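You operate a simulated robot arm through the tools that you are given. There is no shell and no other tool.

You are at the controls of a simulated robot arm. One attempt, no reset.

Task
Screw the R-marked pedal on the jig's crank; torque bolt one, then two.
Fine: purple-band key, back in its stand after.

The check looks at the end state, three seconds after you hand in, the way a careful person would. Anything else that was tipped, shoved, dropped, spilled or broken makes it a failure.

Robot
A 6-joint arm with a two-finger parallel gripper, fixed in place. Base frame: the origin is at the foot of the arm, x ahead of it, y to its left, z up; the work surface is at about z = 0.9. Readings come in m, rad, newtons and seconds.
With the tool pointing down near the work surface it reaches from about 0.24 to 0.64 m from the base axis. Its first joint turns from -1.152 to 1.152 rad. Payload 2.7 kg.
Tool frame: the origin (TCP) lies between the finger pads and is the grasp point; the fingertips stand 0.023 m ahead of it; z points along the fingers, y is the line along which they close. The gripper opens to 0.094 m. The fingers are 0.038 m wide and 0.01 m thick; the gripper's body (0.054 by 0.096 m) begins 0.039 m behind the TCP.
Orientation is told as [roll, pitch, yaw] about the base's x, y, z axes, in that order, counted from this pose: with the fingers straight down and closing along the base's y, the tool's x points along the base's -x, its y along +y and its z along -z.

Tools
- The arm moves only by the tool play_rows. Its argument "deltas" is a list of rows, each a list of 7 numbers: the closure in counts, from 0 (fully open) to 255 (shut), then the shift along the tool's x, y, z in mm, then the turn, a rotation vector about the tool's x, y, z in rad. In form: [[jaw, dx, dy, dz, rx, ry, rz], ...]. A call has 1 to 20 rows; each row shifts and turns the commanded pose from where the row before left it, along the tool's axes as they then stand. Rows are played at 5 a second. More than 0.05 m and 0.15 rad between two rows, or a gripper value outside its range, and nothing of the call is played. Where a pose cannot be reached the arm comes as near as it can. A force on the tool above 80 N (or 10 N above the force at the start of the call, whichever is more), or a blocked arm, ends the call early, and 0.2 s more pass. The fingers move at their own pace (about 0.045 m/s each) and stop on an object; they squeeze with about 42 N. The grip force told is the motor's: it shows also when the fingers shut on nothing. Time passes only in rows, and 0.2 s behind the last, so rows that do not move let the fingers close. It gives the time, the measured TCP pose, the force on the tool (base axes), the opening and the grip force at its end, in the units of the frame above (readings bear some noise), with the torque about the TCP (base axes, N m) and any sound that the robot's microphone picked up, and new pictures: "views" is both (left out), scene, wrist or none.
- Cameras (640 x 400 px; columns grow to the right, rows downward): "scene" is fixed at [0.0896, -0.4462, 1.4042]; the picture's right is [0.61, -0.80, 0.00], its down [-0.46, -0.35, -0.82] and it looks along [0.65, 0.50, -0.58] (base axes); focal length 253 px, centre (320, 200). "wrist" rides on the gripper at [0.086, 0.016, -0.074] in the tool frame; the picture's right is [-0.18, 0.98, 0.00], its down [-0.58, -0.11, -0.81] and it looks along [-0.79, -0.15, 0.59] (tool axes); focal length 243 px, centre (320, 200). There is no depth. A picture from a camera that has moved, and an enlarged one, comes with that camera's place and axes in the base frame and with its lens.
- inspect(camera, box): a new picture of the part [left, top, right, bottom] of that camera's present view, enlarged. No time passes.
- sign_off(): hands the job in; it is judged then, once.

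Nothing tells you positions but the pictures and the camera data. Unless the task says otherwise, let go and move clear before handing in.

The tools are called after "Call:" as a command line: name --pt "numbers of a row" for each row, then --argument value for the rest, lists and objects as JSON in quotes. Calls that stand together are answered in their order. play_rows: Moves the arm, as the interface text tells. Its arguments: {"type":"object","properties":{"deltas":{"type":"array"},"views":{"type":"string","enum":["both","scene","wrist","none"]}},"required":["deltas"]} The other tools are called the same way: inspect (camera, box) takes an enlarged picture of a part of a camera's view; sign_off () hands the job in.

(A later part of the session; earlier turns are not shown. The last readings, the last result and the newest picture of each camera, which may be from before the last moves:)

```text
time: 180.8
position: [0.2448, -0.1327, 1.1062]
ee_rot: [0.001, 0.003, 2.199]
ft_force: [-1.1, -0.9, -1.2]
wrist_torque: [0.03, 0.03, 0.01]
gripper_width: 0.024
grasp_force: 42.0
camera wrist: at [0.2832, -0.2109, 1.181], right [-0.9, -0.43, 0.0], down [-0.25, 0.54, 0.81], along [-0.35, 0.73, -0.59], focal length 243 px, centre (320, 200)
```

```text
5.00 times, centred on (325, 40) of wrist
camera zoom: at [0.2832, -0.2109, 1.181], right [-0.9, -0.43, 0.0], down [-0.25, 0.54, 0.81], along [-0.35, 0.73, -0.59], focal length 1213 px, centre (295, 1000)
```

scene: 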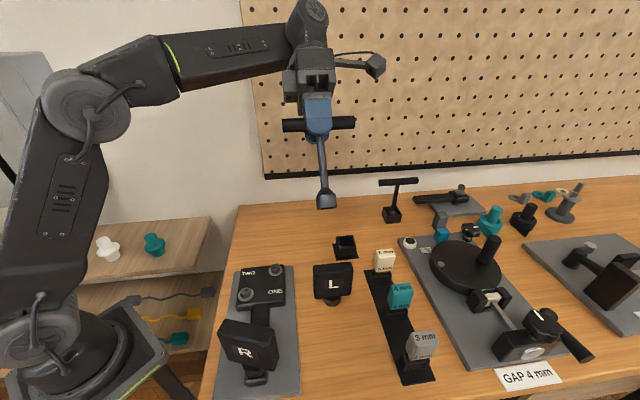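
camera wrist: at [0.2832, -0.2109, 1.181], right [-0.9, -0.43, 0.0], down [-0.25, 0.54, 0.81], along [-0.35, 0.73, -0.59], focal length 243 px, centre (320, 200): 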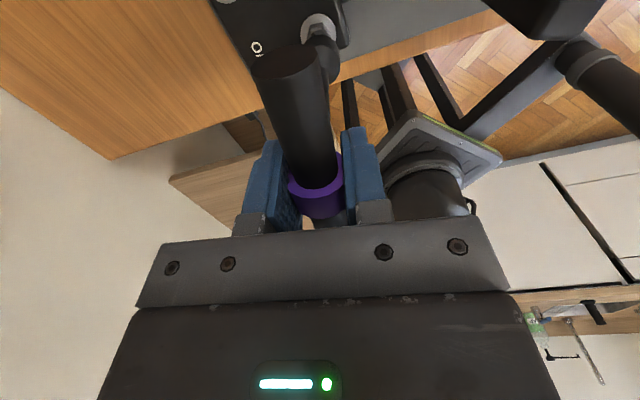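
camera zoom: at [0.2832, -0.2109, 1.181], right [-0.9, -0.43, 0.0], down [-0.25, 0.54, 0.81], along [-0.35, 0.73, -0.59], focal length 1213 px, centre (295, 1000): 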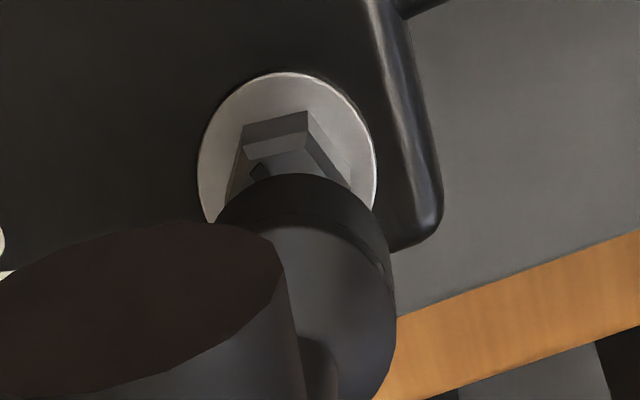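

Scene and wrist views agree the key should move about 3 mm along tool +x. I'll apply it and lower to just above the head.

Call:
play_rows --pt "255 3.0 0.2 0 0 0 0" --pt "255 0 0 10 0 0 0" --pt "255 0 0 7 0 0 0" --pt "255 0 0 0 0 0 0" --views "none"

Call:
inspect --camera "scene" --box '[228, 262, 268, 306]'

Call:
inspect --camera "wrist" --box '[285, 0, 365, 80]'

```text
time: 181.8
position: [0.2453, -0.1356, 1.0876]
ee_rot: [0.002, 0.001, 2.199]
ft_force: [0.7, -0.5, -0.8]
wrist_torque: [-0.01, 0.0, -0.01]
gripper_width: 0.0238
grasp_force: 42.0
```

```text
9.09 times, centred on (248, 284) of scene
camera zoom: at [0.0897, -0.4463, 1.4042], right [0.61, -0.8, 0.0], down [-0.46, -0.35, -0.82], along [0.65, 0.5, -0.58], focal length 2302 px, centre (974, -564)
```

zoom: 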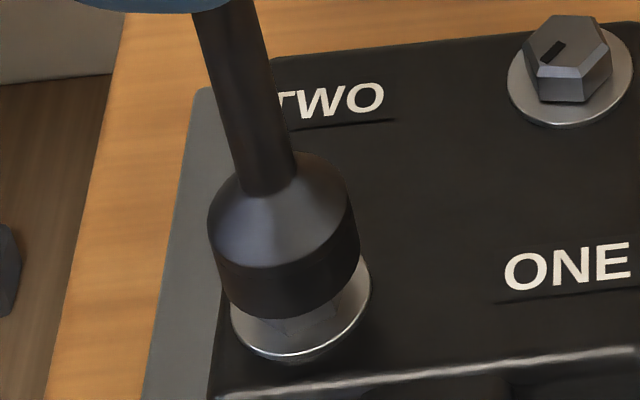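

```text
5.00 times, centred on (325, 40) of wrist
camera zoom: at [0.284, -0.2144, 1.1632], right [-0.9, -0.43, 0.0], down [-0.25, 0.54, 0.81], along [-0.35, 0.73, -0.59], focal length 1213 px, centre (295, 1000)
```

zoom: 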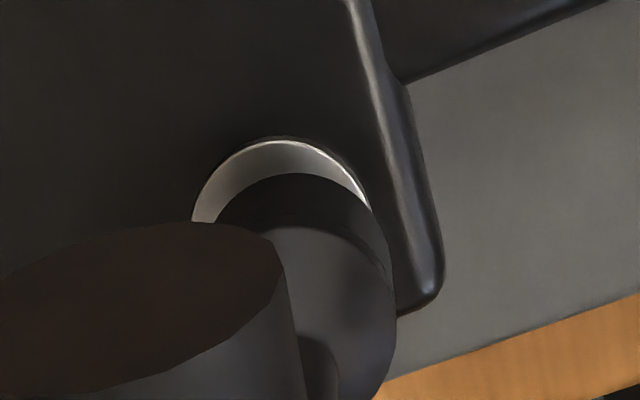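

Call:
play_rows --pt "255 -0.5 -0.9 0 0 0 0" --pt "255 0 0 3 0 0 0" --pt "255 0 0 2 0 0 0" --pt "255 0 0 1 0 0 0" --pt "255 0 0 0 0 0 0" --views "none"

```text
time: 183.0
position: [0.2467, -0.1327, 1.0832]
ee_rot: [0.003, 0.0, 2.199]
ft_force: [1.0, -1.2, -1.4]
wrist_torque: [-0.01, 0.0, 0.04]
gripper_width: 0.0239
grasp_force: 41.9
```

Call:
play_rows --pt "255 0 0 1 0 0 0" --pt "255 0 0 1 0 0 0" --pt "255 0 0 0 0 0 0" --views "none"

```text
time: 183.8
position: [0.2459, -0.1349, 1.0817]
ee_rot: [0.001, 0.001, 2.201]
ft_force: [-0.2, 2.7, 3.0]
wrist_torque: [0.45, 0.02, 0.04]
gripper_width: 0.0236
grasp_force: 42.2
```

A light sideways push toward +y suggests the chamfer is guiding it. I'll follow that and keep lowering.

Call:
play_rows --pt "255 -0.5 -0.4 0 0 0 0" --pt "255 0 0 1 0 0 0" --pt "255 0 0 0 0 0 0" --views "none"

```text
time: 184.6
position: [0.247, -0.1335, 1.0796]
ee_rot: [0.002, 0.0, 2.2]
ft_force: [-0.3, 0.2, -1.8]
wrist_torque: [0.0, 0.01, 0.03]
gripper_width: 0.0237
grasp_force: 42.1
```

Contact cleared and it's lower than before. Continuing down in small steps.

Call:
play_rows --pt "255 0 0 1 0 0 0" --pt "255 0 0 1 0 0 0" --pt "255 0 0 1 0 0 0" --pt "255 0 0 0 0 0 0" --views "none"

Call:
inspect --camera "scene" --box '[228, 262, 268, 306]'

```text
time: 185.6
position: [0.2466, -0.1341, 1.0781]
ee_rot: [0.001, 0.003, 2.199]
ft_force: [-0.3, 0.5, -1.6]
wrist_torque: [-0.01, -0.02, -0.01]
gripper_width: 0.0239
grasp_force: 42.2
```

```text
9.09 times, centred on (248, 284) of scene
camera zoom: at [0.0896, -0.4463, 1.4042], right [0.61, -0.8, 0.0], down [-0.46, -0.35, -0.82], along [0.65, 0.5, -0.58], focal length 2302 px, centre (974, -564)
```

zoom: 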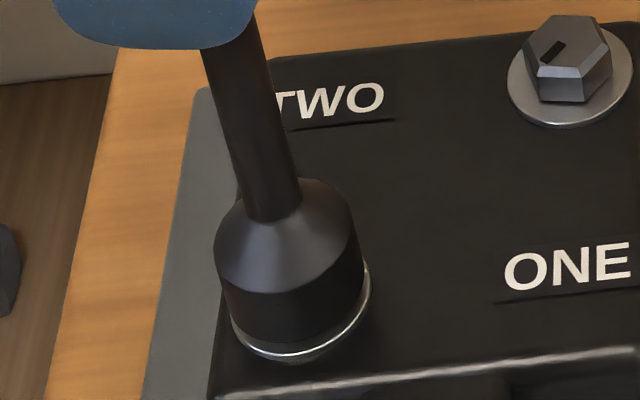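

The socket has slipped over the hex head. I'll go on down to the washer.

Call:
play_rows --pt "255 0 0 1 0 0 0" --pt "255 0 0 1 0 0 0" --pt "255 0 0 1 0 0 0" --pt "255 0 0 1 0 0 0" --pt "255 0 0 0 0 0 0" --views "none"

```text
time: 186.8
position: [0.2467, -0.1338, 1.0724]
ee_rot: [0.003, 0.002, 2.197]
ft_force: [1.4, 0.3, -0.6]
wrist_torque: [0.09, -0.17, 0.02]
gripper_width: 0.0238
grasp_force: 42.3
```

Engaged. Now I'll turn clockwise and watch torque and sound.

Call:
play_rows --pt "255 0 0 0.5 0 0 0" --pt "255 0.01 -0.2 0 0 0 0.1" --pt "255 0.01 -0.2 0 0 0 0.1" --pt "255 0.01 -0.2 0 0 0 0.1" --pt "255 0.01 -0.2 0 0 0 0.1" --pt "255 0 0 0 0 0 0" --views "none"

```text
time: 188.2
position: [0.2466, -0.132, 1.0731]
ee_rot: [0.002, 0.001, 1.798]
ft_force: [-1.3, -0.7, -8.4]
wrist_torque: [-0.1, 0.09, 0.35]
gripper_width: 0.0242
grasp_force: 42.0
```

Torque is building (0.35 N·m). Continuing.

Call:
play_rows --pt "255 0.01 -0.2 0.1 0 0 0.1" --pt "255 0.01 -0.2 0.1 0 0 0.1" --pt "255 0.01 -0.2 0.1 0 0 0.1" --pt "255 0 0 0 0 0 0" --views "none"

```text
time: 189.2
position: [0.2471, -0.1329, 1.0723]
ee_rot: [0.0, 0.001, 1.501]
ft_force: [0.8, -1.1, -4.1]
wrist_torque: [-0.12, -0.08, 1.88]
gripper_width: 0.0276
grasp_force: 41.6
```

Call:
play_rows --pt "255 0.01 -0.2 0 0 0 0.08" --pt "255 0 0 0 0 0 0" --views "none"

```text
time: 189.8
position: [0.2476, -0.1315, 1.0729]
ee_rot: [0.0, 0.001, 1.422]
ft_force: [-1.1, -0.2, 3.7]
wrist_torque: [-0.03, 0.04, 2.23]
gripper_width: 0.0302
grasp_force: 41.9
```

Call:
play_rows --pt "255 0.01 -0.2 0 0 0 0.08" --pt "255 0 0 0 0 0 0" --views "none"

```text
time: 190.4
position: [0.2475, -0.1332, 1.0713]
ee_rot: [-0.001, 0.001, 1.344]
ft_force: [-1.3, -2.9, 6.9]
wrist_torque: [-0.15, -0.01, 2.56]
gripper_width: 0.0329
grasp_force: 41.9
```

Call:
play_rows --pt "255 0.01 -0.2 0 0 0 0.08" --pt "255 0 0 0 0 0 0" --views "wrist"

Call:
inspect --camera "scene" --box '[210, 210, 290, 310]'

```text
time: 191.0
position: [0.2478, -0.1324, 1.0719]
ee_rot: [-0.001, 0.0, 1.264]
ft_force: [-2.7, -2.8, 5.3]
wrist_torque: [-0.18, -0.02, 2.91]
gripper_width: 0.0362
grasp_force: 42.9
camera wrist: at [0.2072, -0.2096, 1.1469], right [-0.88, 0.47, 0.0], down [0.28, 0.52, 0.81], along [0.38, 0.71, -0.59], focal length 243 px, centre (320, 200)
```

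wrist: 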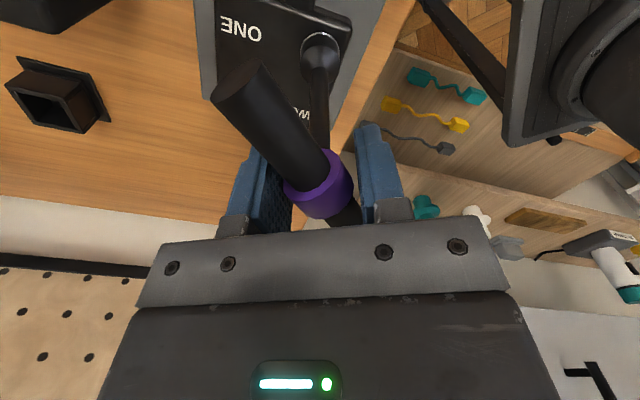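

```text
4.00 times, centred on (250, 260) of scene
camera zoom: at [0.0895, -0.4463, 1.4042], right [0.61, -0.8, 0.0], down [-0.46, -0.35, -0.82], along [0.65, 0.5, -0.58], focal length 1013 px, centre (600, -40)
```

zoom: 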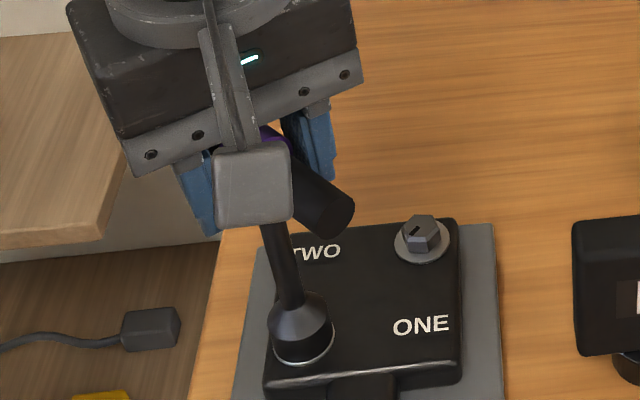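

2.9 N·m and still no click. The bar is twisting in the pads but holding, so I'll go a little further.

Call:
play_rows --pt "255 0.01 -0.1 0 0 0 0.08" --pt "255 0 0 0 0 0 0" --views "none"

Call:
play_rows --pt "255 0.01 -0.1 0 0 0 0.08" --pt "255 0 0 0 0 0 0" --views "none"

```text
time: 191.6
position: [0.249, -0.132, 1.0722]
ee_rot: [0.0, 0.002, 1.186]
ft_force: [-2.4, -0.2, 4.7]
wrist_torque: [0.0, 0.01, 3.34]
gripper_width: 0.0391
grasp_force: 41.4
```

```text
time: 192.2
position: [0.2492, -0.1328, 1.0729]
ee_rot: [0.0, 0.002, 1.108]
ft_force: [-2.2, -1.6, 2.5]
wrist_torque: [-0.09, 0.02, 3.71]
gripper_width: 0.0422
grasp_force: 42.1
```

Call:
play_rows --pt "255 0.01 -0.1 0 0 0 0.08" --pt "255 0 0 0 0 0 0" --views "none"

Call:
play_rows --pt "255 0.01 -0.1 0 0 0 0.08" --pt "255 0 0 0 0 0 0" --views "both"

```text
time: 192.8
position: [0.249, -0.1345, 1.0719]
ee_rot: [0.001, 0.003, 1.031]
ft_force: [-4.4, -2.9, 1.8]
wrist_torque: [-0.12, 0.05, 4.22]
gripper_width: 0.0457
grasp_force: 42.0
```

```text
time: 193.4
position: [0.2486, -0.1334, 1.0723]
ee_rot: [0.0, 0.002, 0.953]
ft_force: [-6.1, -4.1, -1.6]
wrist_torque: [-0.25, 0.04, 4.54]
gripper_width: 0.0489
grasp_force: 41.9
camera wrist: at [0.1858, -0.1943, 1.1469], right [-0.69, 0.72, 0.0], down [0.43, 0.41, 0.8], along [0.58, 0.56, -0.59], focal length 243 px, centre (320, 200)
```

scene: 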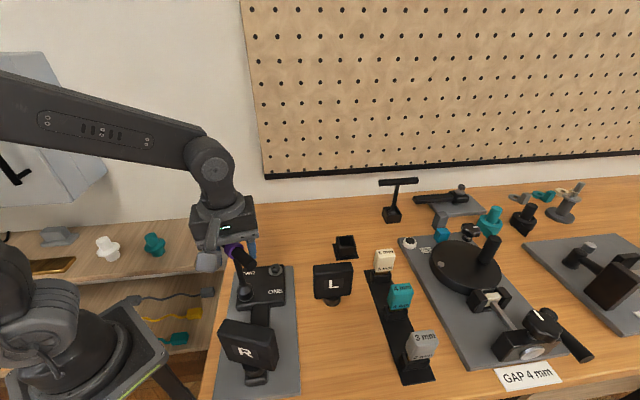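
wrist: 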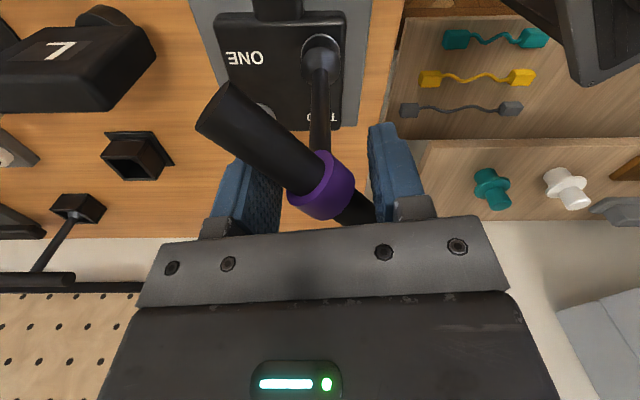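

Still holding at 4.5 N·m with no click. I'll keep increasing carefully.

Call:
play_rows --pt "255 0 -0.1 0 0 0 0.07" --pt "255 0 0 0 0 0 0" --views "none"

Call:
play_rows --pt "255 0 -0.1 0 0 0 0.07" --pt "255 0 0 0 0 0 0" --views "none"

```text
time: 194.0
position: [0.2486, -0.1338, 1.0715]
ee_rot: [-0.002, 0.002, 0.883]
ft_force: [-4.3, -4.3, -4.1]
wrist_torque: [-0.25, -0.01, 4.76]
gripper_width: 0.0513
grasp_force: 41.7
```

```text
time: 194.6
position: [0.2486, -0.134, 1.0722]
ee_rot: [-0.002, 0.005, 0.81]
ft_force: [-6.6, -3.0, -3.0]
wrist_torque: [-0.23, 0.08, 4.5]
gripper_width: 0.0535
grasp_force: 42.5
```

Call:
play_rows --pt "255 0 -0.1 0 0 0 0.07" --pt "255 0 0 0 0 0 0" --pt "255 0 0 0 0 0 0" --views "both"

Call:
inspect --camera "scene" --box '[200, 210, 290, 310]'

Call:
inspect --camera "wrist" --box '[170, 0, 440, 240]'

```text
time: 195.4
position: [0.249, -0.1352, 1.0719]
ee_rot: [-0.004, 0.0, 0.731]
ft_force: [-6.5, -4.7, 4.8]
wrist_torque: [-0.41, 0.04, 1.97]
gripper_width: 0.0547
grasp_force: 41.8
camera wrist: at [0.1742, -0.1792, 1.1466], right [-0.52, 0.85, 0.0], down [0.5, 0.31, 0.81], along [0.69, 0.42, -0.59], focal length 243 px, centre (320, 200)
```

scene: 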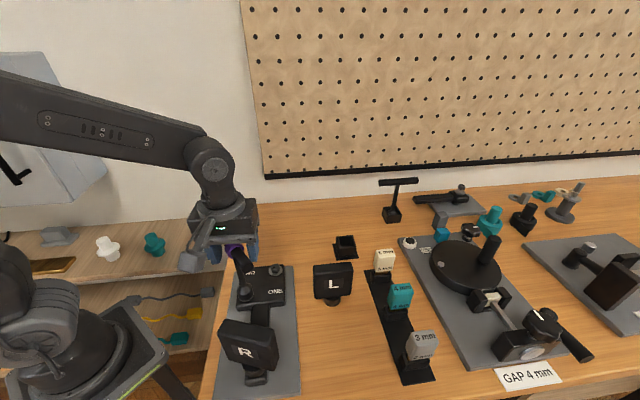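
wrist: 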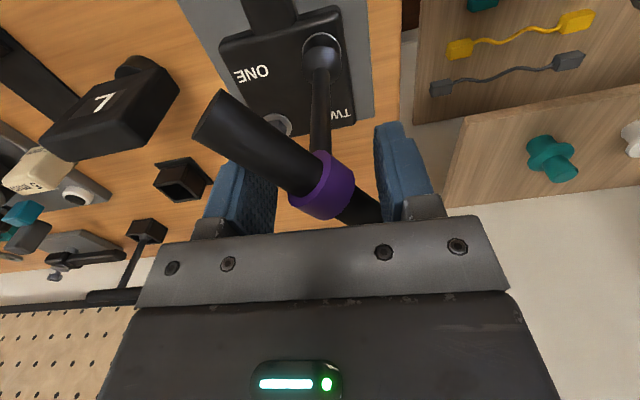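

```text
4.00 times, centred on (245, 260) of scene
camera zoom: at [0.0894, -0.4464, 1.4042], right [0.61, -0.8, 0.0], down [-0.46, -0.35, -0.82], along [0.65, 0.5, -0.58], focal length 1013 px, centre (620, -40)
```

zoom: 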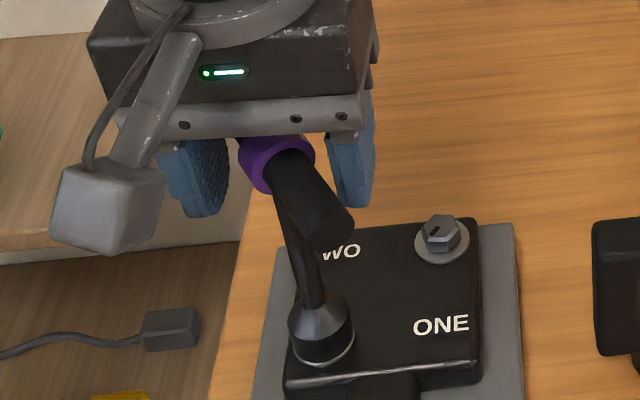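

```text
1.67 times, centred on (305, 120) of wrist
camera zoom: at [0.1742, -0.1792, 1.1466], right [-0.52, 0.85, 0.0], down [0.5, 0.31, 0.81], along [0.69, 0.42, -0.59], focal length 404 px, centre (345, 333)
```

zoom: 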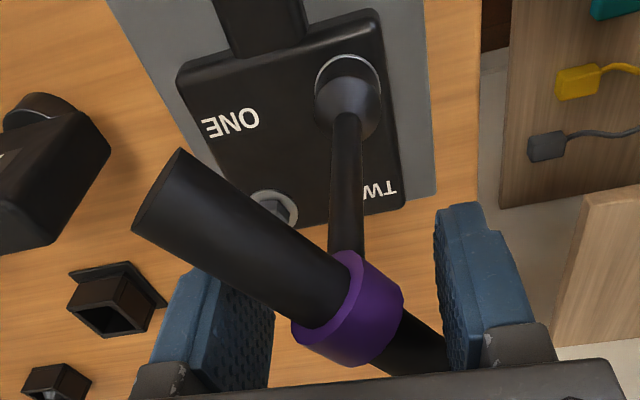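

The torque peaked at about 4.8 N·m and then let go to about 2, with the bolt hard against its stop. I'll unwind the gripper relative to the bar without loosening the bolt, and look.

Call:
play_rows --pt "255 0 0.1 0 0 0 -0.1" --pt "255 0 0.1 0 0 0 -0.1" --pt "255 0 0.1 0 0 0 -0.1" --pt "255 0 0 0 0 0 0" --views "none"

```text
time: 196.4
position: [0.2481, -0.1318, 1.0716]
ee_rot: [0.0, 0.003, 1.032]
ft_force: [1.3, -2.5, -2.6]
wrist_torque: [-0.13, -0.03, 0.95]
gripper_width: 0.0358
grasp_force: 42.3
```

Call:
play_rows --pt "255 0 0.15 0 0 0 -0.08" --pt "255 0 0.15 0 0 0 -0.08" --pt "255 0 0 0 0 0 0" --views "none"

```text
time: 197.2
position: [0.2485, -0.1331, 1.072]
ee_rot: [-0.001, 0.001, 1.189]
ft_force: [-0.8, 0.9, -2.5]
wrist_torque: [0.07, 0.02, 0.85]
gripper_width: 0.0277
grasp_force: 41.9
```

Call:
play_rows --pt "255 0 0.15 0 0 0 -0.07" --pt "255 0 0 0 0 0 0" --views "both"

Call:
inspect --camera "scene" --box '[200, 210, 290, 310]'

```text
time: 197.8
position: [0.2481, -0.1323, 1.0728]
ee_rot: [0.0, 0.001, 1.258]
ft_force: [0.7, 0.2, 1.0]
wrist_torque: [-0.02, 0.04, 0.32]
gripper_width: 0.0241
grasp_force: 42.1
camera wrist: at [0.2065, -0.2095, 1.1468], right [-0.88, 0.48, 0.0], down [0.28, 0.52, 0.81], along [0.38, 0.71, -0.59], focal length 243 px, centre (320, 200)
```

scene: 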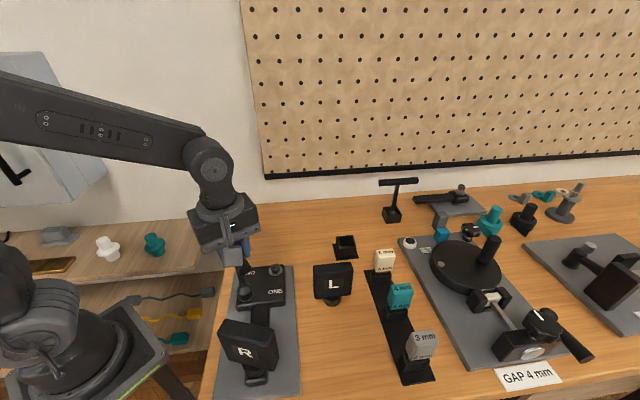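
wrist: 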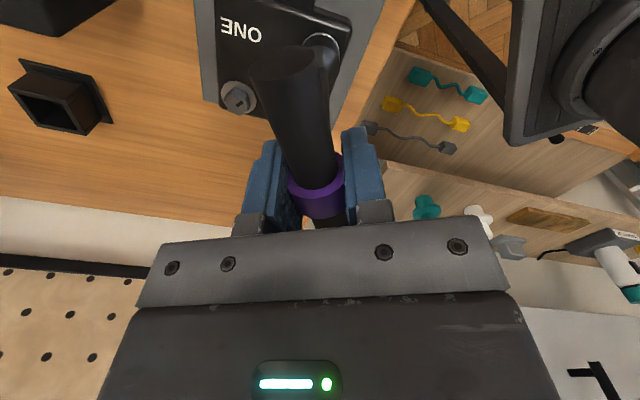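

```text
4.00 times, centred on (245, 260) of scene
camera zoom: at [0.0896, -0.4462, 1.4042], right [0.61, -0.8, 0.0], down [-0.46, -0.35, -0.82], along [0.65, 0.5, -0.58], focal length 1013 px, centre (620, -40)
```

zoom: 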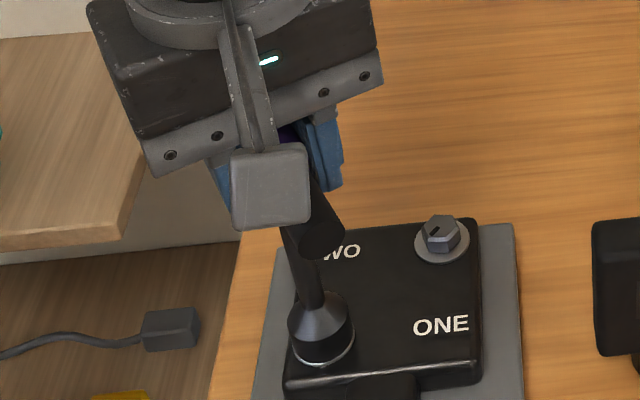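

The gripper is flush with the bar again, and the bolt turned about 30° under rising torque with no click yet. Preset T-keys commonly click near 5 N·m and I peaked at 4.8, so I'll take another stroke.

Call:
play_rows --pt "255 0 -0.15 0 0 0 0.1" --pt "255 0 -0.15 0 0 0 0.1" --pt "255 0 -0.15 0 0 0 0.1" --pt "255 0 -0.15 0 0 0 0.1" --views "none"

```text
time: 198.8
position: [0.2485, -0.1328, 1.0732]
ee_rot: [0.001, 0.001, 0.857]
ft_force: [-1.3, 1.1, -6.0]
wrist_torque: [-0.17, 0.04, 0.97]
gripper_width: 0.0345
grasp_force: 41.8
```

Call:
play_rows --pt "255 0 0 0 0 0 0" --views "both"

Call:
inspect --camera "scene" --box '[200, 210, 290, 310]'

Call:
inspect --camera "wrist" --box '[190, 0, 430, 240]'

```text
time: 199.2
position: [0.2478, -0.1332, 1.0727]
ee_rot: [-0.001, 0.001, 0.853]
ft_force: [0.3, -0.2, -1.5]
wrist_torque: [0.01, 0.02, 0.01]
gripper_width: 0.0239
grasp_force: 42.0
camera wrist: at [0.1799, -0.1874, 1.1474], right [-0.62, 0.78, 0.0], down [0.46, 0.37, 0.81], along [0.63, 0.5, -0.59], focal length 243 px, centre (320, 200)
```

scene: 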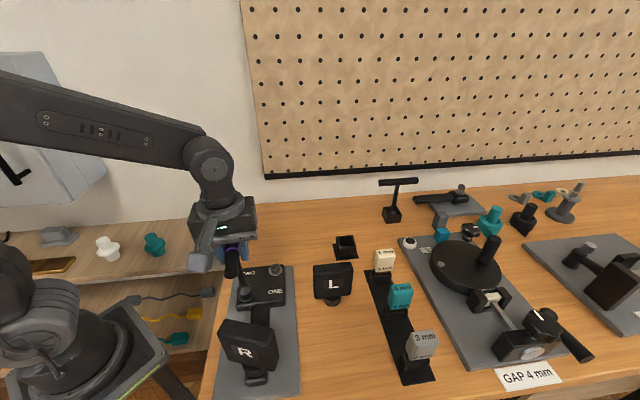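
wrist: 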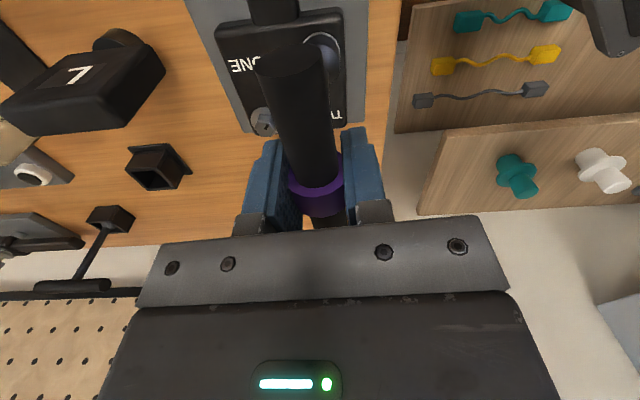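

```text
4.00 times, centred on (245, 260) of scene
camera zoom: at [0.0896, -0.4463, 1.4042], right [0.61, -0.8, 0.0], down [-0.46, -0.35, -0.82], along [0.65, 0.5, -0.58], focal length 1013 px, centre (620, -40)
```

zoom: 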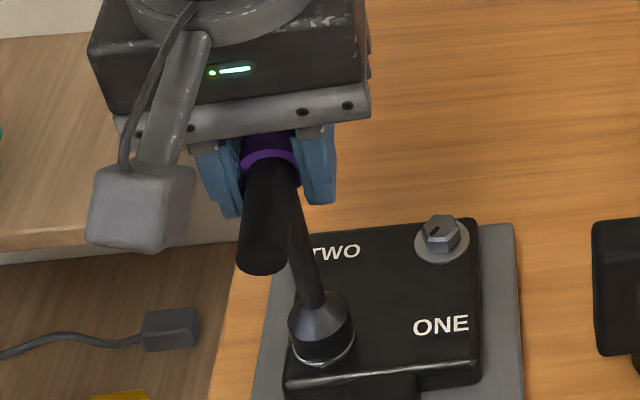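

```text
1.67 times, centred on (310, 120) of wrist
camera zoom: at [0.1799, -0.1874, 1.1474], right [-0.62, 0.78, 0.0], down [0.46, 0.37, 0.81], along [0.63, 0.5, -0.59], focal length 404 px, centre (337, 333)
```

zoom: 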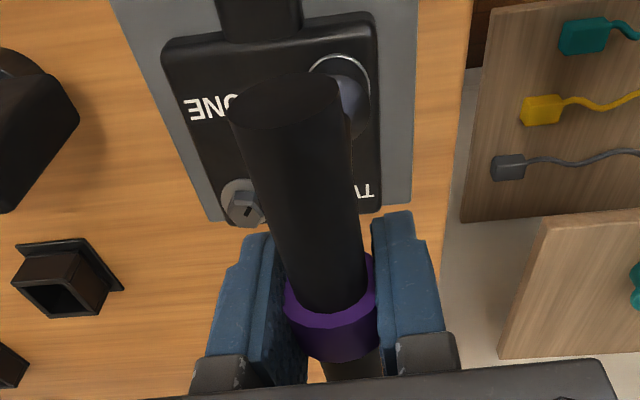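

The key just turned freely with no torque. I need to know whether it clicked over, cammed out or something else, so I'll turn a little more and feel.

Call:
play_rows --pt "255 0 -0.15 0 0 0 0.06" --pt "255 0 -0.15 0 0 0 0.06" --pt "255 0 0 0 0 0 0" --views "none"

```text
time: 200.0
position: [0.2485, -0.1332, 1.0718]
ee_rot: [-0.001, 0.0, 0.739]
ft_force: [-0.3, 0.0, -1.3]
wrist_torque: [0.02, 0.02, 0.02]
gripper_width: 0.0242
grasp_force: 41.8
```

Call:
play_rows --pt "255 0 -0.15 0 0 0 0.08" --pt "255 0 -0.15 0 0 0 0.08" --pt "255 0 -0.15 0 0 0 0.08" --pt "255 0 0 0 0 0 0" --views "none"

```text
time: 201.0
position: [0.2493, -0.1348, 1.0721]
ee_rot: [-0.002, 0.004, 0.498]
ft_force: [-1.2, 0.1, -2.2]
wrist_torque: [-0.1, 0.12, 1.77]
gripper_width: 0.0259
grasp_force: 42.0
```

Torque returned exactly one hex flat later. So the socket had cammed over one flat at about 4.8 N·m, and the bolt itself is hard on its stop. That's well tightened. I'll relax the twist and lift off.

Call:
play_rows --pt "255 0 0.1 0 0 0 0.05" --pt "255 0 0 0 0 0 0" --views "none"

Call:
play_rows --pt "255 0 0.1 0 0 0 -0.06" --pt "255 0 0.1 0 0 0 -0.06" --pt "255 0 0.1 0 0 0 -0.05" --pt "255 0 0 0 0 0 0" --views "none"

```text
time: 201.6
position: [0.25, -0.1333, 1.0728]
ee_rot: [-0.002, 0.002, 0.453]
ft_force: [-1.5, 1.1, -1.1]
wrist_torque: [0.0, 0.04, 1.97]
gripper_width: 0.0275
grasp_force: 42.3
```

```text
time: 202.6
position: [0.2484, -0.1333, 1.0725]
ee_rot: [-0.001, 0.002, 0.62]
ft_force: [0.2, 0.0, -4.0]
wrist_torque: [0.07, 0.06, 0.79]
gripper_width: 0.0241
grasp_force: 42.1
```

Call:
play_rows --pt "255 0 0.05 0 0 0 -0.04" --pt "255 0 0 0 0 0 0" --views "none"

```text
time: 203.2
position: [0.2496, -0.1343, 1.072]
ee_rot: [-0.003, 0.003, 0.661]
ft_force: [0.1, 0.8, 0.7]
wrist_torque: [0.05, 0.08, 0.34]
gripper_width: 0.0238
grasp_force: 41.5
```

Call:
play_rows --pt "255 0 0 -2 0 0 -0.02" --pt "255 0 0 -5 0 0 0" --pt "255 0 0 -10 0 0 0" --pt "255 0 0 -20 0 0 0" --pt "255 0 0 -20 0 0 0" --pt "255 0 0 0 0 0 0" --views "both"

Call:
inspect --camera "scene" --box '[232, 282, 264, 308]'

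Call:
inspect --camera "scene" --box '[210, 210, 280, 300]'

```text
time: 204.6
position: [0.2489, -0.1331, 1.1304]
ee_rot: [-0.001, 0.002, 0.678]
ft_force: [-0.1, -0.2, -1.4]
wrist_torque: [0.0, 0.01, 0.01]
gripper_width: 0.0238
grasp_force: 42.1
camera wrist: at [0.1713, -0.1743, 1.2048], right [-0.47, 0.88, 0.0], down [0.52, 0.28, 0.81], along [0.71, 0.38, -0.59], focal length 243 px, centre (320, 200)
```

scene: 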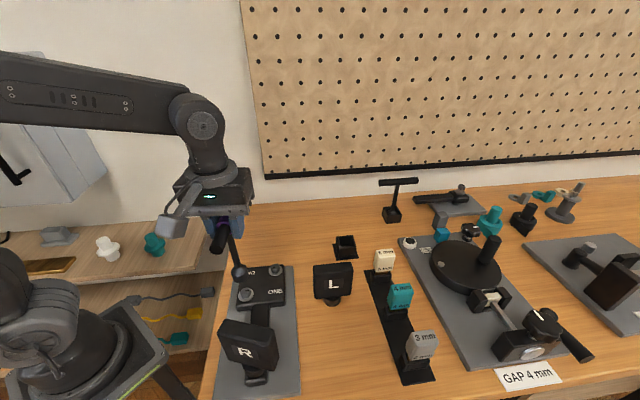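
wrist: 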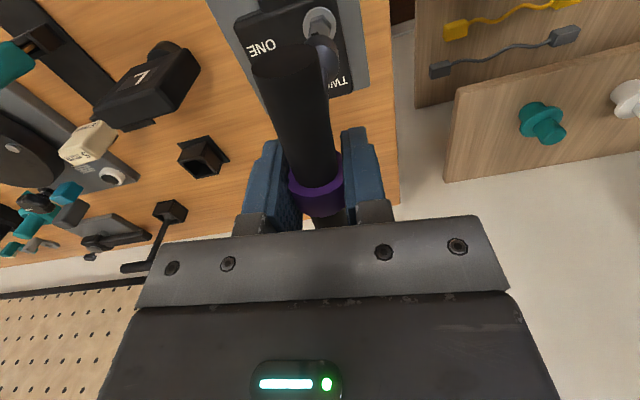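

```text
15.38 times, centred on (248, 295) of scene
camera zoom: at [0.0896, -0.4462, 1.4042], right [0.61, -0.8, 0.0], down [-0.46, -0.35, -0.82], along [0.65, 0.5, -0.58], focal length 3896 px, centre (1428, -1262)
```

zoom: 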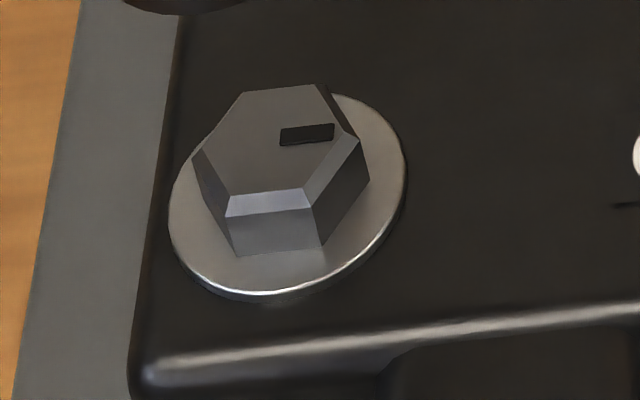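

```text
4.44 times, centred on (245, 255) of scene
camera zoom: at [0.0896, -0.4462, 1.4042], right [0.61, -0.8, 0.0], down [-0.46, -0.35, -0.82], along [0.65, 0.5, -0.58], focal length 1126 px, centre (653, -44)
```

zoom: 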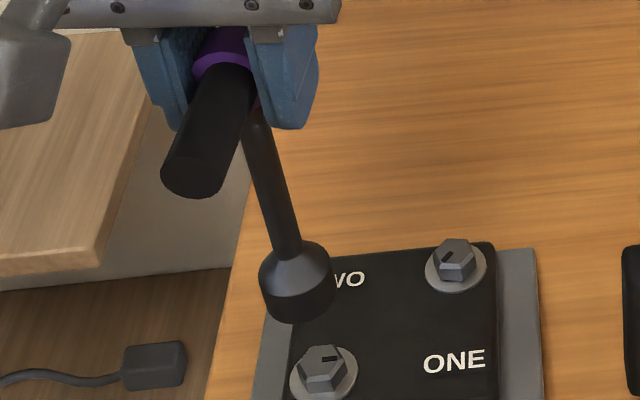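

Bolt ONE has turned about half a turn from where it started and sits tight and undamaged. On to bolt TWO: its corners are at ≈7°, so the key's yaw should be 97° (1.693 rad), and by offset from bolt ONE its centre is near (0.329, -0.138).

Call:
play_rows --pt "255 -29.8 -26.5 0 0 0 0" --pt "255 -29.8 -26.4 0 0 0 0" --pt "255 0 0 0 0 0 -0.145" --pt "255 0 0 0 0 0 -0.145" --pt "255 0 0 0 0 0 -0.145" --pt "255 0 0 0 0 0 -0.145" --pt "255 0 0 0 0 0 -0.145" --pt "255 0 0 0 0 0 -0.145" --pt "255 0 0 0 0 0 -0.145" --pt "255 0 0 20 0 0 0" --pt "255 0 0 10 0 0 0" --pt "255 0 0 0 0 0 0" --views "none"

Call:
inspect --camera "scene" --box '[255, 240, 295, 284]'

Call:
inspect --camera "wrist" --box '[285, 0, 365, 80]'

```text
time: 207.2
position: [0.3288, -0.1367, 1.0994]
ee_rot: [0.002, 0.002, 1.695]
ft_force: [0.5, -0.8, -2.7]
wrist_torque: [0.0, -0.03, 0.01]
gripper_width: 0.0241
grasp_force: 41.7
```

```text
9.09 times, centred on (275, 262) of scene
camera zoom: at [0.0897, -0.4463, 1.4042], right [0.61, -0.8, 0.0], down [-0.46, -0.35, -0.82], along [0.65, 0.5, -0.58], focal length 2302 px, centre (729, -364)
```

zoom: 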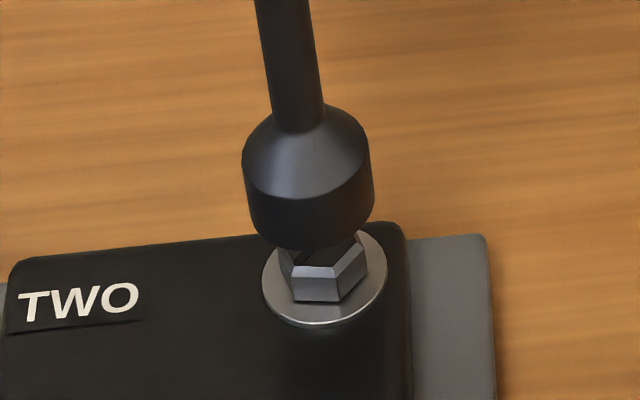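

```text
5.00 times, centred on (325, 40) of wrist
camera zoom: at [0.3235, -0.2235, 1.1735], right [-1.0, 0.06, 0.0], down [0.04, 0.59, 0.81], along [0.05, 0.8, -0.59], focal length 1213 px, centre (295, 1000)
```

zoom: 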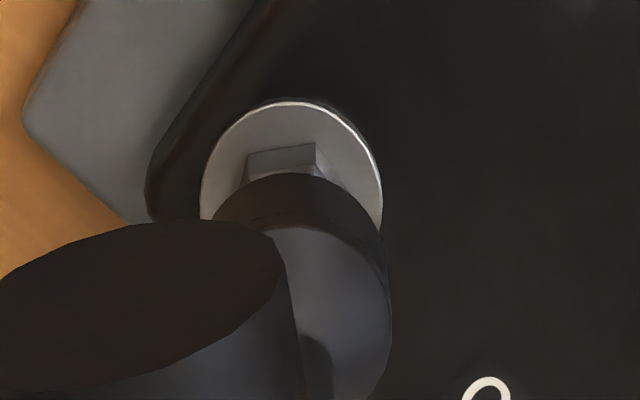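

Alignment matches the reference from bolt ONE to within about 0.3 mm. Lowering.

Call:
play_rows --pt "255 0.2 0 8 0 0 0" --pt "255 0 0 6 0 0 0" --pt "255 0 0 2 0 0 0" --pt "255 0 0 2 0 0 0" --pt "255 0 0 0 0 0 0" --views "none"

```text
time: 208.4
position: [0.329, -0.1365, 1.0826]
ee_rot: [0.002, 0.002, 1.695]
ft_force: [-0.1, 3.2, -2.8]
wrist_torque: [0.42, 0.01, -0.03]
gripper_width: 0.0241
grasp_force: 41.9
```

Call:
play_rows --pt "255 -0.5 0 0 0 0 0" --pt "255 0 0 1 0 0 0" --pt "255 0 0 1 0 0 0" --pt "255 0 0 0 0 0 0" --views "none"

```text
time: 209.4
position: [0.3275, -0.1375, 1.0796]
ee_rot: [0.003, 0.001, 1.696]
ft_force: [0.3, 1.1, -1.6]
wrist_torque: [0.02, 0.01, 0.01]
gripper_width: 0.0237
grasp_force: 42.0
```

Call:
play_rows --pt "255 0 0 2 0 0 0" --pt "255 0 0 2 0 0 0" --pt "255 0 0 2 0 0 0" --pt "255 0 0 1 0 0 0" --pt "255 0 0 0 0 0 0" --views "none"

Call:
inspect --camera "scene" --box '[255, 240, 295, 284]'

```text
time: 210.6
position: [0.3287, -0.1369, 1.0721]
ee_rot: [0.002, 0.002, 1.695]
ft_force: [0.5, 0.5, -1.9]
wrist_torque: [0.03, -0.07, 0.03]
gripper_width: 0.0241
grasp_force: 42.0
```

```text
9.09 times, centred on (275, 262) of scene
camera zoom: at [0.0897, -0.4462, 1.4042], right [0.61, -0.8, 0.0], down [-0.46, -0.35, -0.82], along [0.65, 0.5, -0.58], focal length 2302 px, centre (729, -364)
```

zoom: 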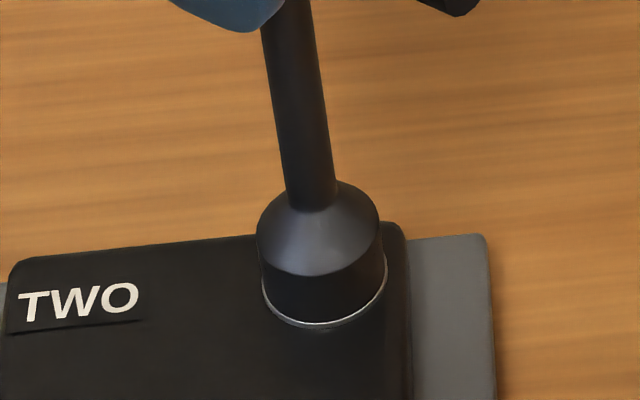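

Socket is down on bolt TWO. Turning clockwise about the key's axis.

Call:
play_rows --pt "255 -0.04 -0.15 0 0 0 0.1" --pt "255 -0.04 -0.15 0 0 0 0.1" --pt "255 -0.04 -0.15 0 0 0 0.1" --pt "255 -0.04 -0.15 0 0 0 0.1" --pt "255 -0.04 -0.15 0 0 0 0.1" --pt "255 -0.04 -0.15 0 0 0 0.1" --pt "255 0 0 0 0 0 0" --views "none"

```text
time: 212.2
position: [0.3274, -0.1363, 1.0735]
ee_rot: [0.001, 0.001, 1.092]
ft_force: [0.2, 0.1, -3.8]
wrist_torque: [0.02, -0.03, 0.02]
gripper_width: 0.024
grasp_force: 42.5
```

Call:
play_rows --pt "255 -0.04 -0.15 0 0 0 0.1" --pt "255 -0.04 -0.15 0 0 0 0.1" --pt "255 -0.04 -0.15 0 0 0 0.1" --pt "255 -0.04 -0.15 0 0 0 0.1" --pt "255 -0.04 -0.15 0 0 0 0.1" --pt "255 -0.04 -0.15 0 0 0 0.1" --pt "255 -0.04 -0.15 0 0 0 0.1" --pt "255 -0.04 -0.15 0 0 0 0.1" --pt "255 0 0 0 0 0 0" --views "none"

```text
time: 214.2
position: [0.3292, -0.1382, 1.0724]
ee_rot: [-0.002, 0.0, 0.293]
ft_force: [0.7, -0.6, 0.4]
wrist_torque: [0.07, -0.1, 0.0]
gripper_width: 0.024
grasp_force: 42.7
```

Call:
play_rows --pt "255 -0.04 -0.15 0 0 0 0.1" --pt "255 -0.04 -0.15 0 0 0 0.1" --pt "255 -0.04 -0.15 0 0 0 0.1" --pt "255 -0.04 -0.15 0 0 0 0.1" --pt "255 -0.04 -0.15 0 0 0 0.1" --pt "255 -0.04 -0.15 0 0 0 0.1" --pt "255 -0.04 -0.15 0 0 0 0.1" --pt "255 -0.04 -0.15 0 0 0 0.1" --pt "255 0 0 0 0 0 0" --views "none"

```text
time: 216.2
position: [0.329, -0.1387, 1.0729]
ee_rot: [-0.001, 0.0, -0.506]
ft_force: [-0.7, 1.7, -0.7]
wrist_torque: [0.25, 0.1, 0.01]
gripper_width: 0.0243
grasp_force: 41.8
```

Call:
play_rows --pt "255 -0.04 -0.1 0 0 0 0.1" --pt "255 -0.04 -0.1 0 0 0 0.1" --pt "255 -0.04 -0.1 0 0 0 0.1" --pt "255 -0.04 -0.1 0 0 0 0.1" --pt "255 -0.04 -0.1 0 0 0 0.1" --pt "255 -0.04 -0.1 0 0 0 0.1" --pt "255 0 0 0 0 0 0" --views "none"

```text
time: 217.8
position: [0.3286, -0.1395, 1.0732]
ee_rot: [-0.001, -0.002, -1.107]
ft_force: [-3.2, 2.1, -4.2]
wrist_torque: [0.34, 0.36, 0.0]
gripper_width: 0.0241
grasp_force: 42.2
```

Call:
play_rows --pt "255 0.22 -0.13 0 0 0 0.08" --pt "255 -0.03 -0.12 0 0 0 0.08" --pt "255 -0.03 -0.12 0 0 0 0.08" --pt "255 -0.03 -0.12 0 0 0 0.08" --pt "255 0 0 0 0 0 0" --views "none"

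```text
time: 219.0
position: [0.3291, -0.1395, 1.0723]
ee_rot: [0.0, -0.003, -1.427]
ft_force: [0.1, -0.3, -1.0]
wrist_torque: [0.07, -0.13, 0.0]
gripper_width: 0.0238
grasp_force: 41.9
```

Call:
play_rows --pt "255 -0.03 -0.12 0 0 0 0.08" --pt "255 -0.03 -0.12 0 0 0 0.08" --pt "255 -0.03 -0.12 0 0 0 0.08" --pt "255 0 0 0 0 0 0" --views "none"

```text
time: 220.0
position: [0.328, -0.1381, 1.0735]
ee_rot: [-0.002, -0.002, -1.668]
ft_force: [2.7, -0.2, -0.6]
wrist_torque: [-0.03, -0.15, 0.1]
gripper_width: 0.024
grasp_force: 42.1
```

Call:
play_rows --pt "255 -0.03 -0.12 0 0 0 0.08" --pt "255 -0.03 -0.12 0 0 0 0.08" --pt "255 0 0 0 0 0 0" --views "none"

```text
time: 220.8
position: [0.3269, -0.139, 1.0728]
ee_rot: [0.001, -0.003, -1.824]
ft_force: [1.7, 1.2, 2.6]
wrist_torque: [0.14, -0.12, 0.14]
gripper_width: 0.0242
grasp_force: 41.8
```

Call:
play_rows --pt "255 -0.03 -0.12 0 0 0 0.08" --pt "255 -0.03 -0.12 0 0 0 0.08" --pt "255 0 0 0 0 0 0" --views "none"

```text
time: 221.6
position: [0.3283, -0.1385, 1.0721]
ee_rot: [0.0, -0.002, -1.985]
ft_force: [1.7, 0.3, 0.5]
wrist_torque: [0.07, -0.19, 0.24]
gripper_width: 0.0237
grasp_force: 41.8
```

Call:
play_rows --pt "255 -0.03 -0.12 0 0 0 0.08" --pt "255 -0.03 -0.12 0 0 0 0.08" --pt "255 0 0 0 0 0 0" --views "none"

Call:
play_rows --pt "255 -0.03 -0.12 0 0 0 0.08" --pt "255 -0.03 -0.12 0 0 0 0.08" --pt "255 0 0 0 0 0 0" --views "none"

```text
time: 222.4
position: [0.3272, -0.1392, 1.072]
ee_rot: [-0.003, -0.002, -2.147]
ft_force: [1.9, 2.4, -4.7]
wrist_torque: [0.28, -0.21, 0.29]
gripper_width: 0.0239
grasp_force: 41.9
```

```text
time: 223.2
position: [0.3279, -0.1392, 1.0733]
ee_rot: [-0.001, -0.002, -2.306]
ft_force: [1.0, 3.7, -6.2]
wrist_torque: [0.39, -0.17, 0.33]
gripper_width: 0.0242
grasp_force: 41.6
```

Call:
play_rows --pt "255 -0.03 -0.1 0 0 0 0.08" --pt "255 -0.03 -0.1 0 0 0 0.08" --pt "255 0 0 0 0 0 0" --views "none"

Call:
play_rows --pt "255 -0.03 -0.1 0 0 0 0.08" --pt "255 -0.03 -0.1 0 0 0 0.08" --pt "255 0 0 0 0 0 0" --views "none"

```text
time: 224.0
position: [0.3274, -0.1385, 1.0727]
ee_rot: [0.001, -0.001, -2.467]
ft_force: [1.8, 0.7, -7.1]
wrist_torque: [0.1, -0.24, 0.4]
gripper_width: 0.0241
grasp_force: 42.4
```

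```text
time: 224.8
position: [0.3267, -0.1386, 1.0716]
ee_rot: [0.0, -0.001, -2.623]
ft_force: [-0.4, 0.6, -3.4]
wrist_torque: [-0.06, 0.13, 1.64]
gripper_width: 0.0254
grasp_force: 42.4
```

Snug now at 1.6 N·m. I'll increase torque gradually and listen.

Call:
play_rows --pt "255 -0.01 -0.05 0 0 0 0.05" --pt "255 0 0 0 0 0 0" --pt "255 0 0 0 0 0 0" --views "none"

Call:
play_rows --pt "255 -0.01 -0.05 0 0 0 0.08" --pt "255 0 0 0 0 0 0" --pt "255 0 0 0 0 0 0" --views "none"

Call:
play_rows --pt "255 -0.01 -0.05 0 0 0 0.08" --pt "255 0 0 0 0 0 0" --pt "255 0 0 0 0 0 0" --views "none"

```text
time: 225.6
position: [0.3265, -0.1378, 1.0734]
ee_rot: [0.002, -0.002, -2.672]
ft_force: [1.9, -1.0, -7.3]
wrist_torque: [-0.05, -0.03, 1.91]
gripper_width: 0.0269
grasp_force: 42.3
```

```text
time: 226.4
position: [0.3266, -0.1389, 1.0729]
ee_rot: [0.002, -0.001, -2.75]
ft_force: [1.6, -0.7, -5.1]
wrist_torque: [0.04, -0.04, 2.19]
gripper_width: 0.0294
grasp_force: 41.8
```

```text
time: 227.2
position: [0.3273, -0.138, 1.0738]
ee_rot: [0.003, -0.002, -2.828]
ft_force: [1.2, -1.8, -2.5]
wrist_torque: [-0.02, -0.03, 2.44]
gripper_width: 0.0325
grasp_force: 42.2
```

Call:
play_rows --pt "255 -0.01 -0.05 0 0 0 0.08" --pt "255 0 0 0 0 0 0" --pt "255 0 0 0 0 0 0" --views "none"

Call:
play_rows --pt "255 -0.01 -0.05 0 0 0 0.08" --pt "255 0 0 0 0 0 0" --pt "255 0 0 0 0 0 0" --views "none"

Call:
play_rows --pt "255 -0.01 -0.05 0 0 0 0.08" --pt "255 0 0 0 0 0 0" --pt "255 0 0 0 0 0 0" --views "none"

```text
time: 228.0
position: [0.3279, -0.1372, 1.0734]
ee_rot: [0.001, 0.001, -2.91]
ft_force: [1.1, -1.4, 4.3]
wrist_torque: [-0.03, 0.01, 2.76]
gripper_width: 0.0354
grasp_force: 42.0
```

```text
time: 228.8
position: [0.3283, -0.1375, 1.0723]
ee_rot: [0.004, 0.002, -2.986]
ft_force: [3.2, -2.6, 12.5]
wrist_torque: [-0.07, -0.02, 3.12]
gripper_width: 0.0387
grasp_force: 41.8
```

```text
time: 229.6
position: [0.3275, -0.138, 1.0722]
ee_rot: [0.001, -0.001, -3.067]
ft_force: [4.6, 0.0, 13.5]
wrist_torque: [0.21, -0.15, 3.49]
gripper_width: 0.042
grasp_force: 41.6
```

Call:
play_rows --pt "255 -0.01 -0.05 0 0 0 0.08" --pt "255 0 0 0 0 0 0" --pt "255 0 0 0 0 0 0" --views "none"

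Call:
play_rows --pt "255 -0.01 -0.05 0 0 0 0.08" --pt "255 0 0 0 0 0 0" --pt "255 0 0 0 0 0 0" --views "none"

```text
time: 230.4
position: [0.3272, -0.1377, 1.0725]
ee_rot: [0.001, -0.002, 3.138]
ft_force: [4.6, -3.3, 6.2]
wrist_torque: [-0.06, -0.02, 3.89]
gripper_width: 0.0452
grasp_force: 42.3
```

```text
time: 231.2
position: [0.3281, -0.1373, 1.0714]
ee_rot: [0.003, -0.002, 3.062]
ft_force: [3.7, -2.6, -0.6]
wrist_torque: [-0.08, 0.09, 4.26]
gripper_width: 0.0486
grasp_force: 41.8
```

4.3 N·m on bolt TWO with no sound. Bolt ONE's key let go at about 4.8, possibly the key's own release, so I want the same on TWO. The wrist is near its limit though, so I'll unwind, lift, step the key back 120° and re-engage.

Call:
play_rows --pt "255 0 0.05 0 0 0 -0.1" --pt "255 0 0.05 0 0 0 -0.1" --pt "255 0 0.05 0 0 0 -0.1" --pt "255 0 0.05 0 0 0 -0.1" --pt "255 0 0 0 0 0 0" --views "none"

Call:
play_rows --pt "255 0 0.05 0 0 0 -0.07" --pt "255 0 0.05 0 0 0 -0.07" --pt "255 0 0 0 0 0 0" --views "none"

```text
time: 232.4
position: [0.3267, -0.1377, 1.073]
ee_rot: [0.002, -0.002, -2.827]
ft_force: [-0.2, -3.9, -4.2]
wrist_torque: [-0.08, 0.11, 2.4]
gripper_width: 0.0327
grasp_force: 41.9
```

```text
time: 233.2
position: [0.3266, -0.138, 1.0726]
ee_rot: [0.001, -0.002, -2.692]
ft_force: [1.3, 1.2, -3.9]
wrist_torque: [0.22, -0.15, 1.6]
gripper_width: 0.0283
grasp_force: 42.2
```

Call:
play_rows --pt "255 0 0.05 0 0 0 -0.06" --pt "255 0 0.05 0 0 0 -0.06" --pt "255 0 0 0 0 0 0" --views "none"

Call:
play_rows --pt "255 0 0.05 0 0 0 -0.05" --pt "255 0 0.05 0 0 0 -0.05" --pt "255 0 0 0 0 0 0" --views "none"

```text
time: 234.0
position: [0.327, -0.1389, 1.0734]
ee_rot: [0.001, -0.001, -2.572]
ft_force: [-0.8, -0.5, -1.2]
wrist_torque: [0.0, 0.0, 1.32]
gripper_width: 0.0245
grasp_force: 41.4
```

```text
time: 234.8
position: [0.3273, -0.1377, 1.0735]
ee_rot: [0.0, -0.002, -2.474]
ft_force: [1.5, 0.9, -0.7]
wrist_torque: [0.07, -0.13, 0.25]
gripper_width: 0.0241
grasp_force: 41.6
```

Call:
play_rows --pt "255 0 0 -2 0 0 0" --pt "255 0 0 -4 0 0 0" --pt "255 0 0 -6 0 0 0" --pt "255 0 0 -8 0 0 0" --pt "255 0 0 0 0 0 0" --views "none"

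Call:
inspect --camera "scene" --box '[255, 240, 295, 284]'

```text
time: 236.0
position: [0.3281, -0.1398, 1.0933]
ee_rot: [0.003, -0.001, -2.475]
ft_force: [-0.1, -0.1, -1.9]
wrist_torque: [-0.01, -0.04, -0.02]
gripper_width: 0.0243
grasp_force: 42.0
```

```text
9.09 times, centred on (275, 262) of scene
camera zoom: at [0.0897, -0.4463, 1.4042], right [0.61, -0.8, 0.0], down [-0.46, -0.35, -0.82], along [0.65, 0.5, -0.58], focal length 2302 px, centre (729, -364)
```

zoom: 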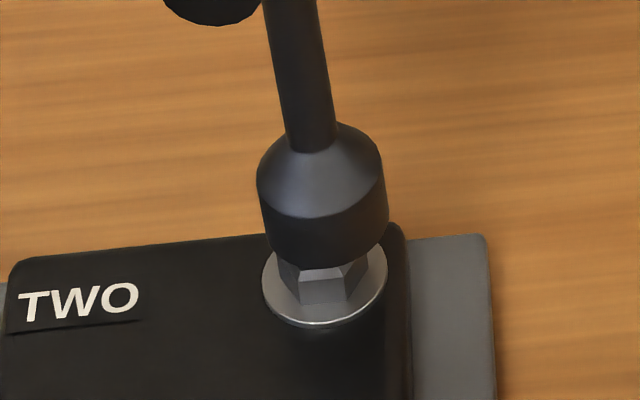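

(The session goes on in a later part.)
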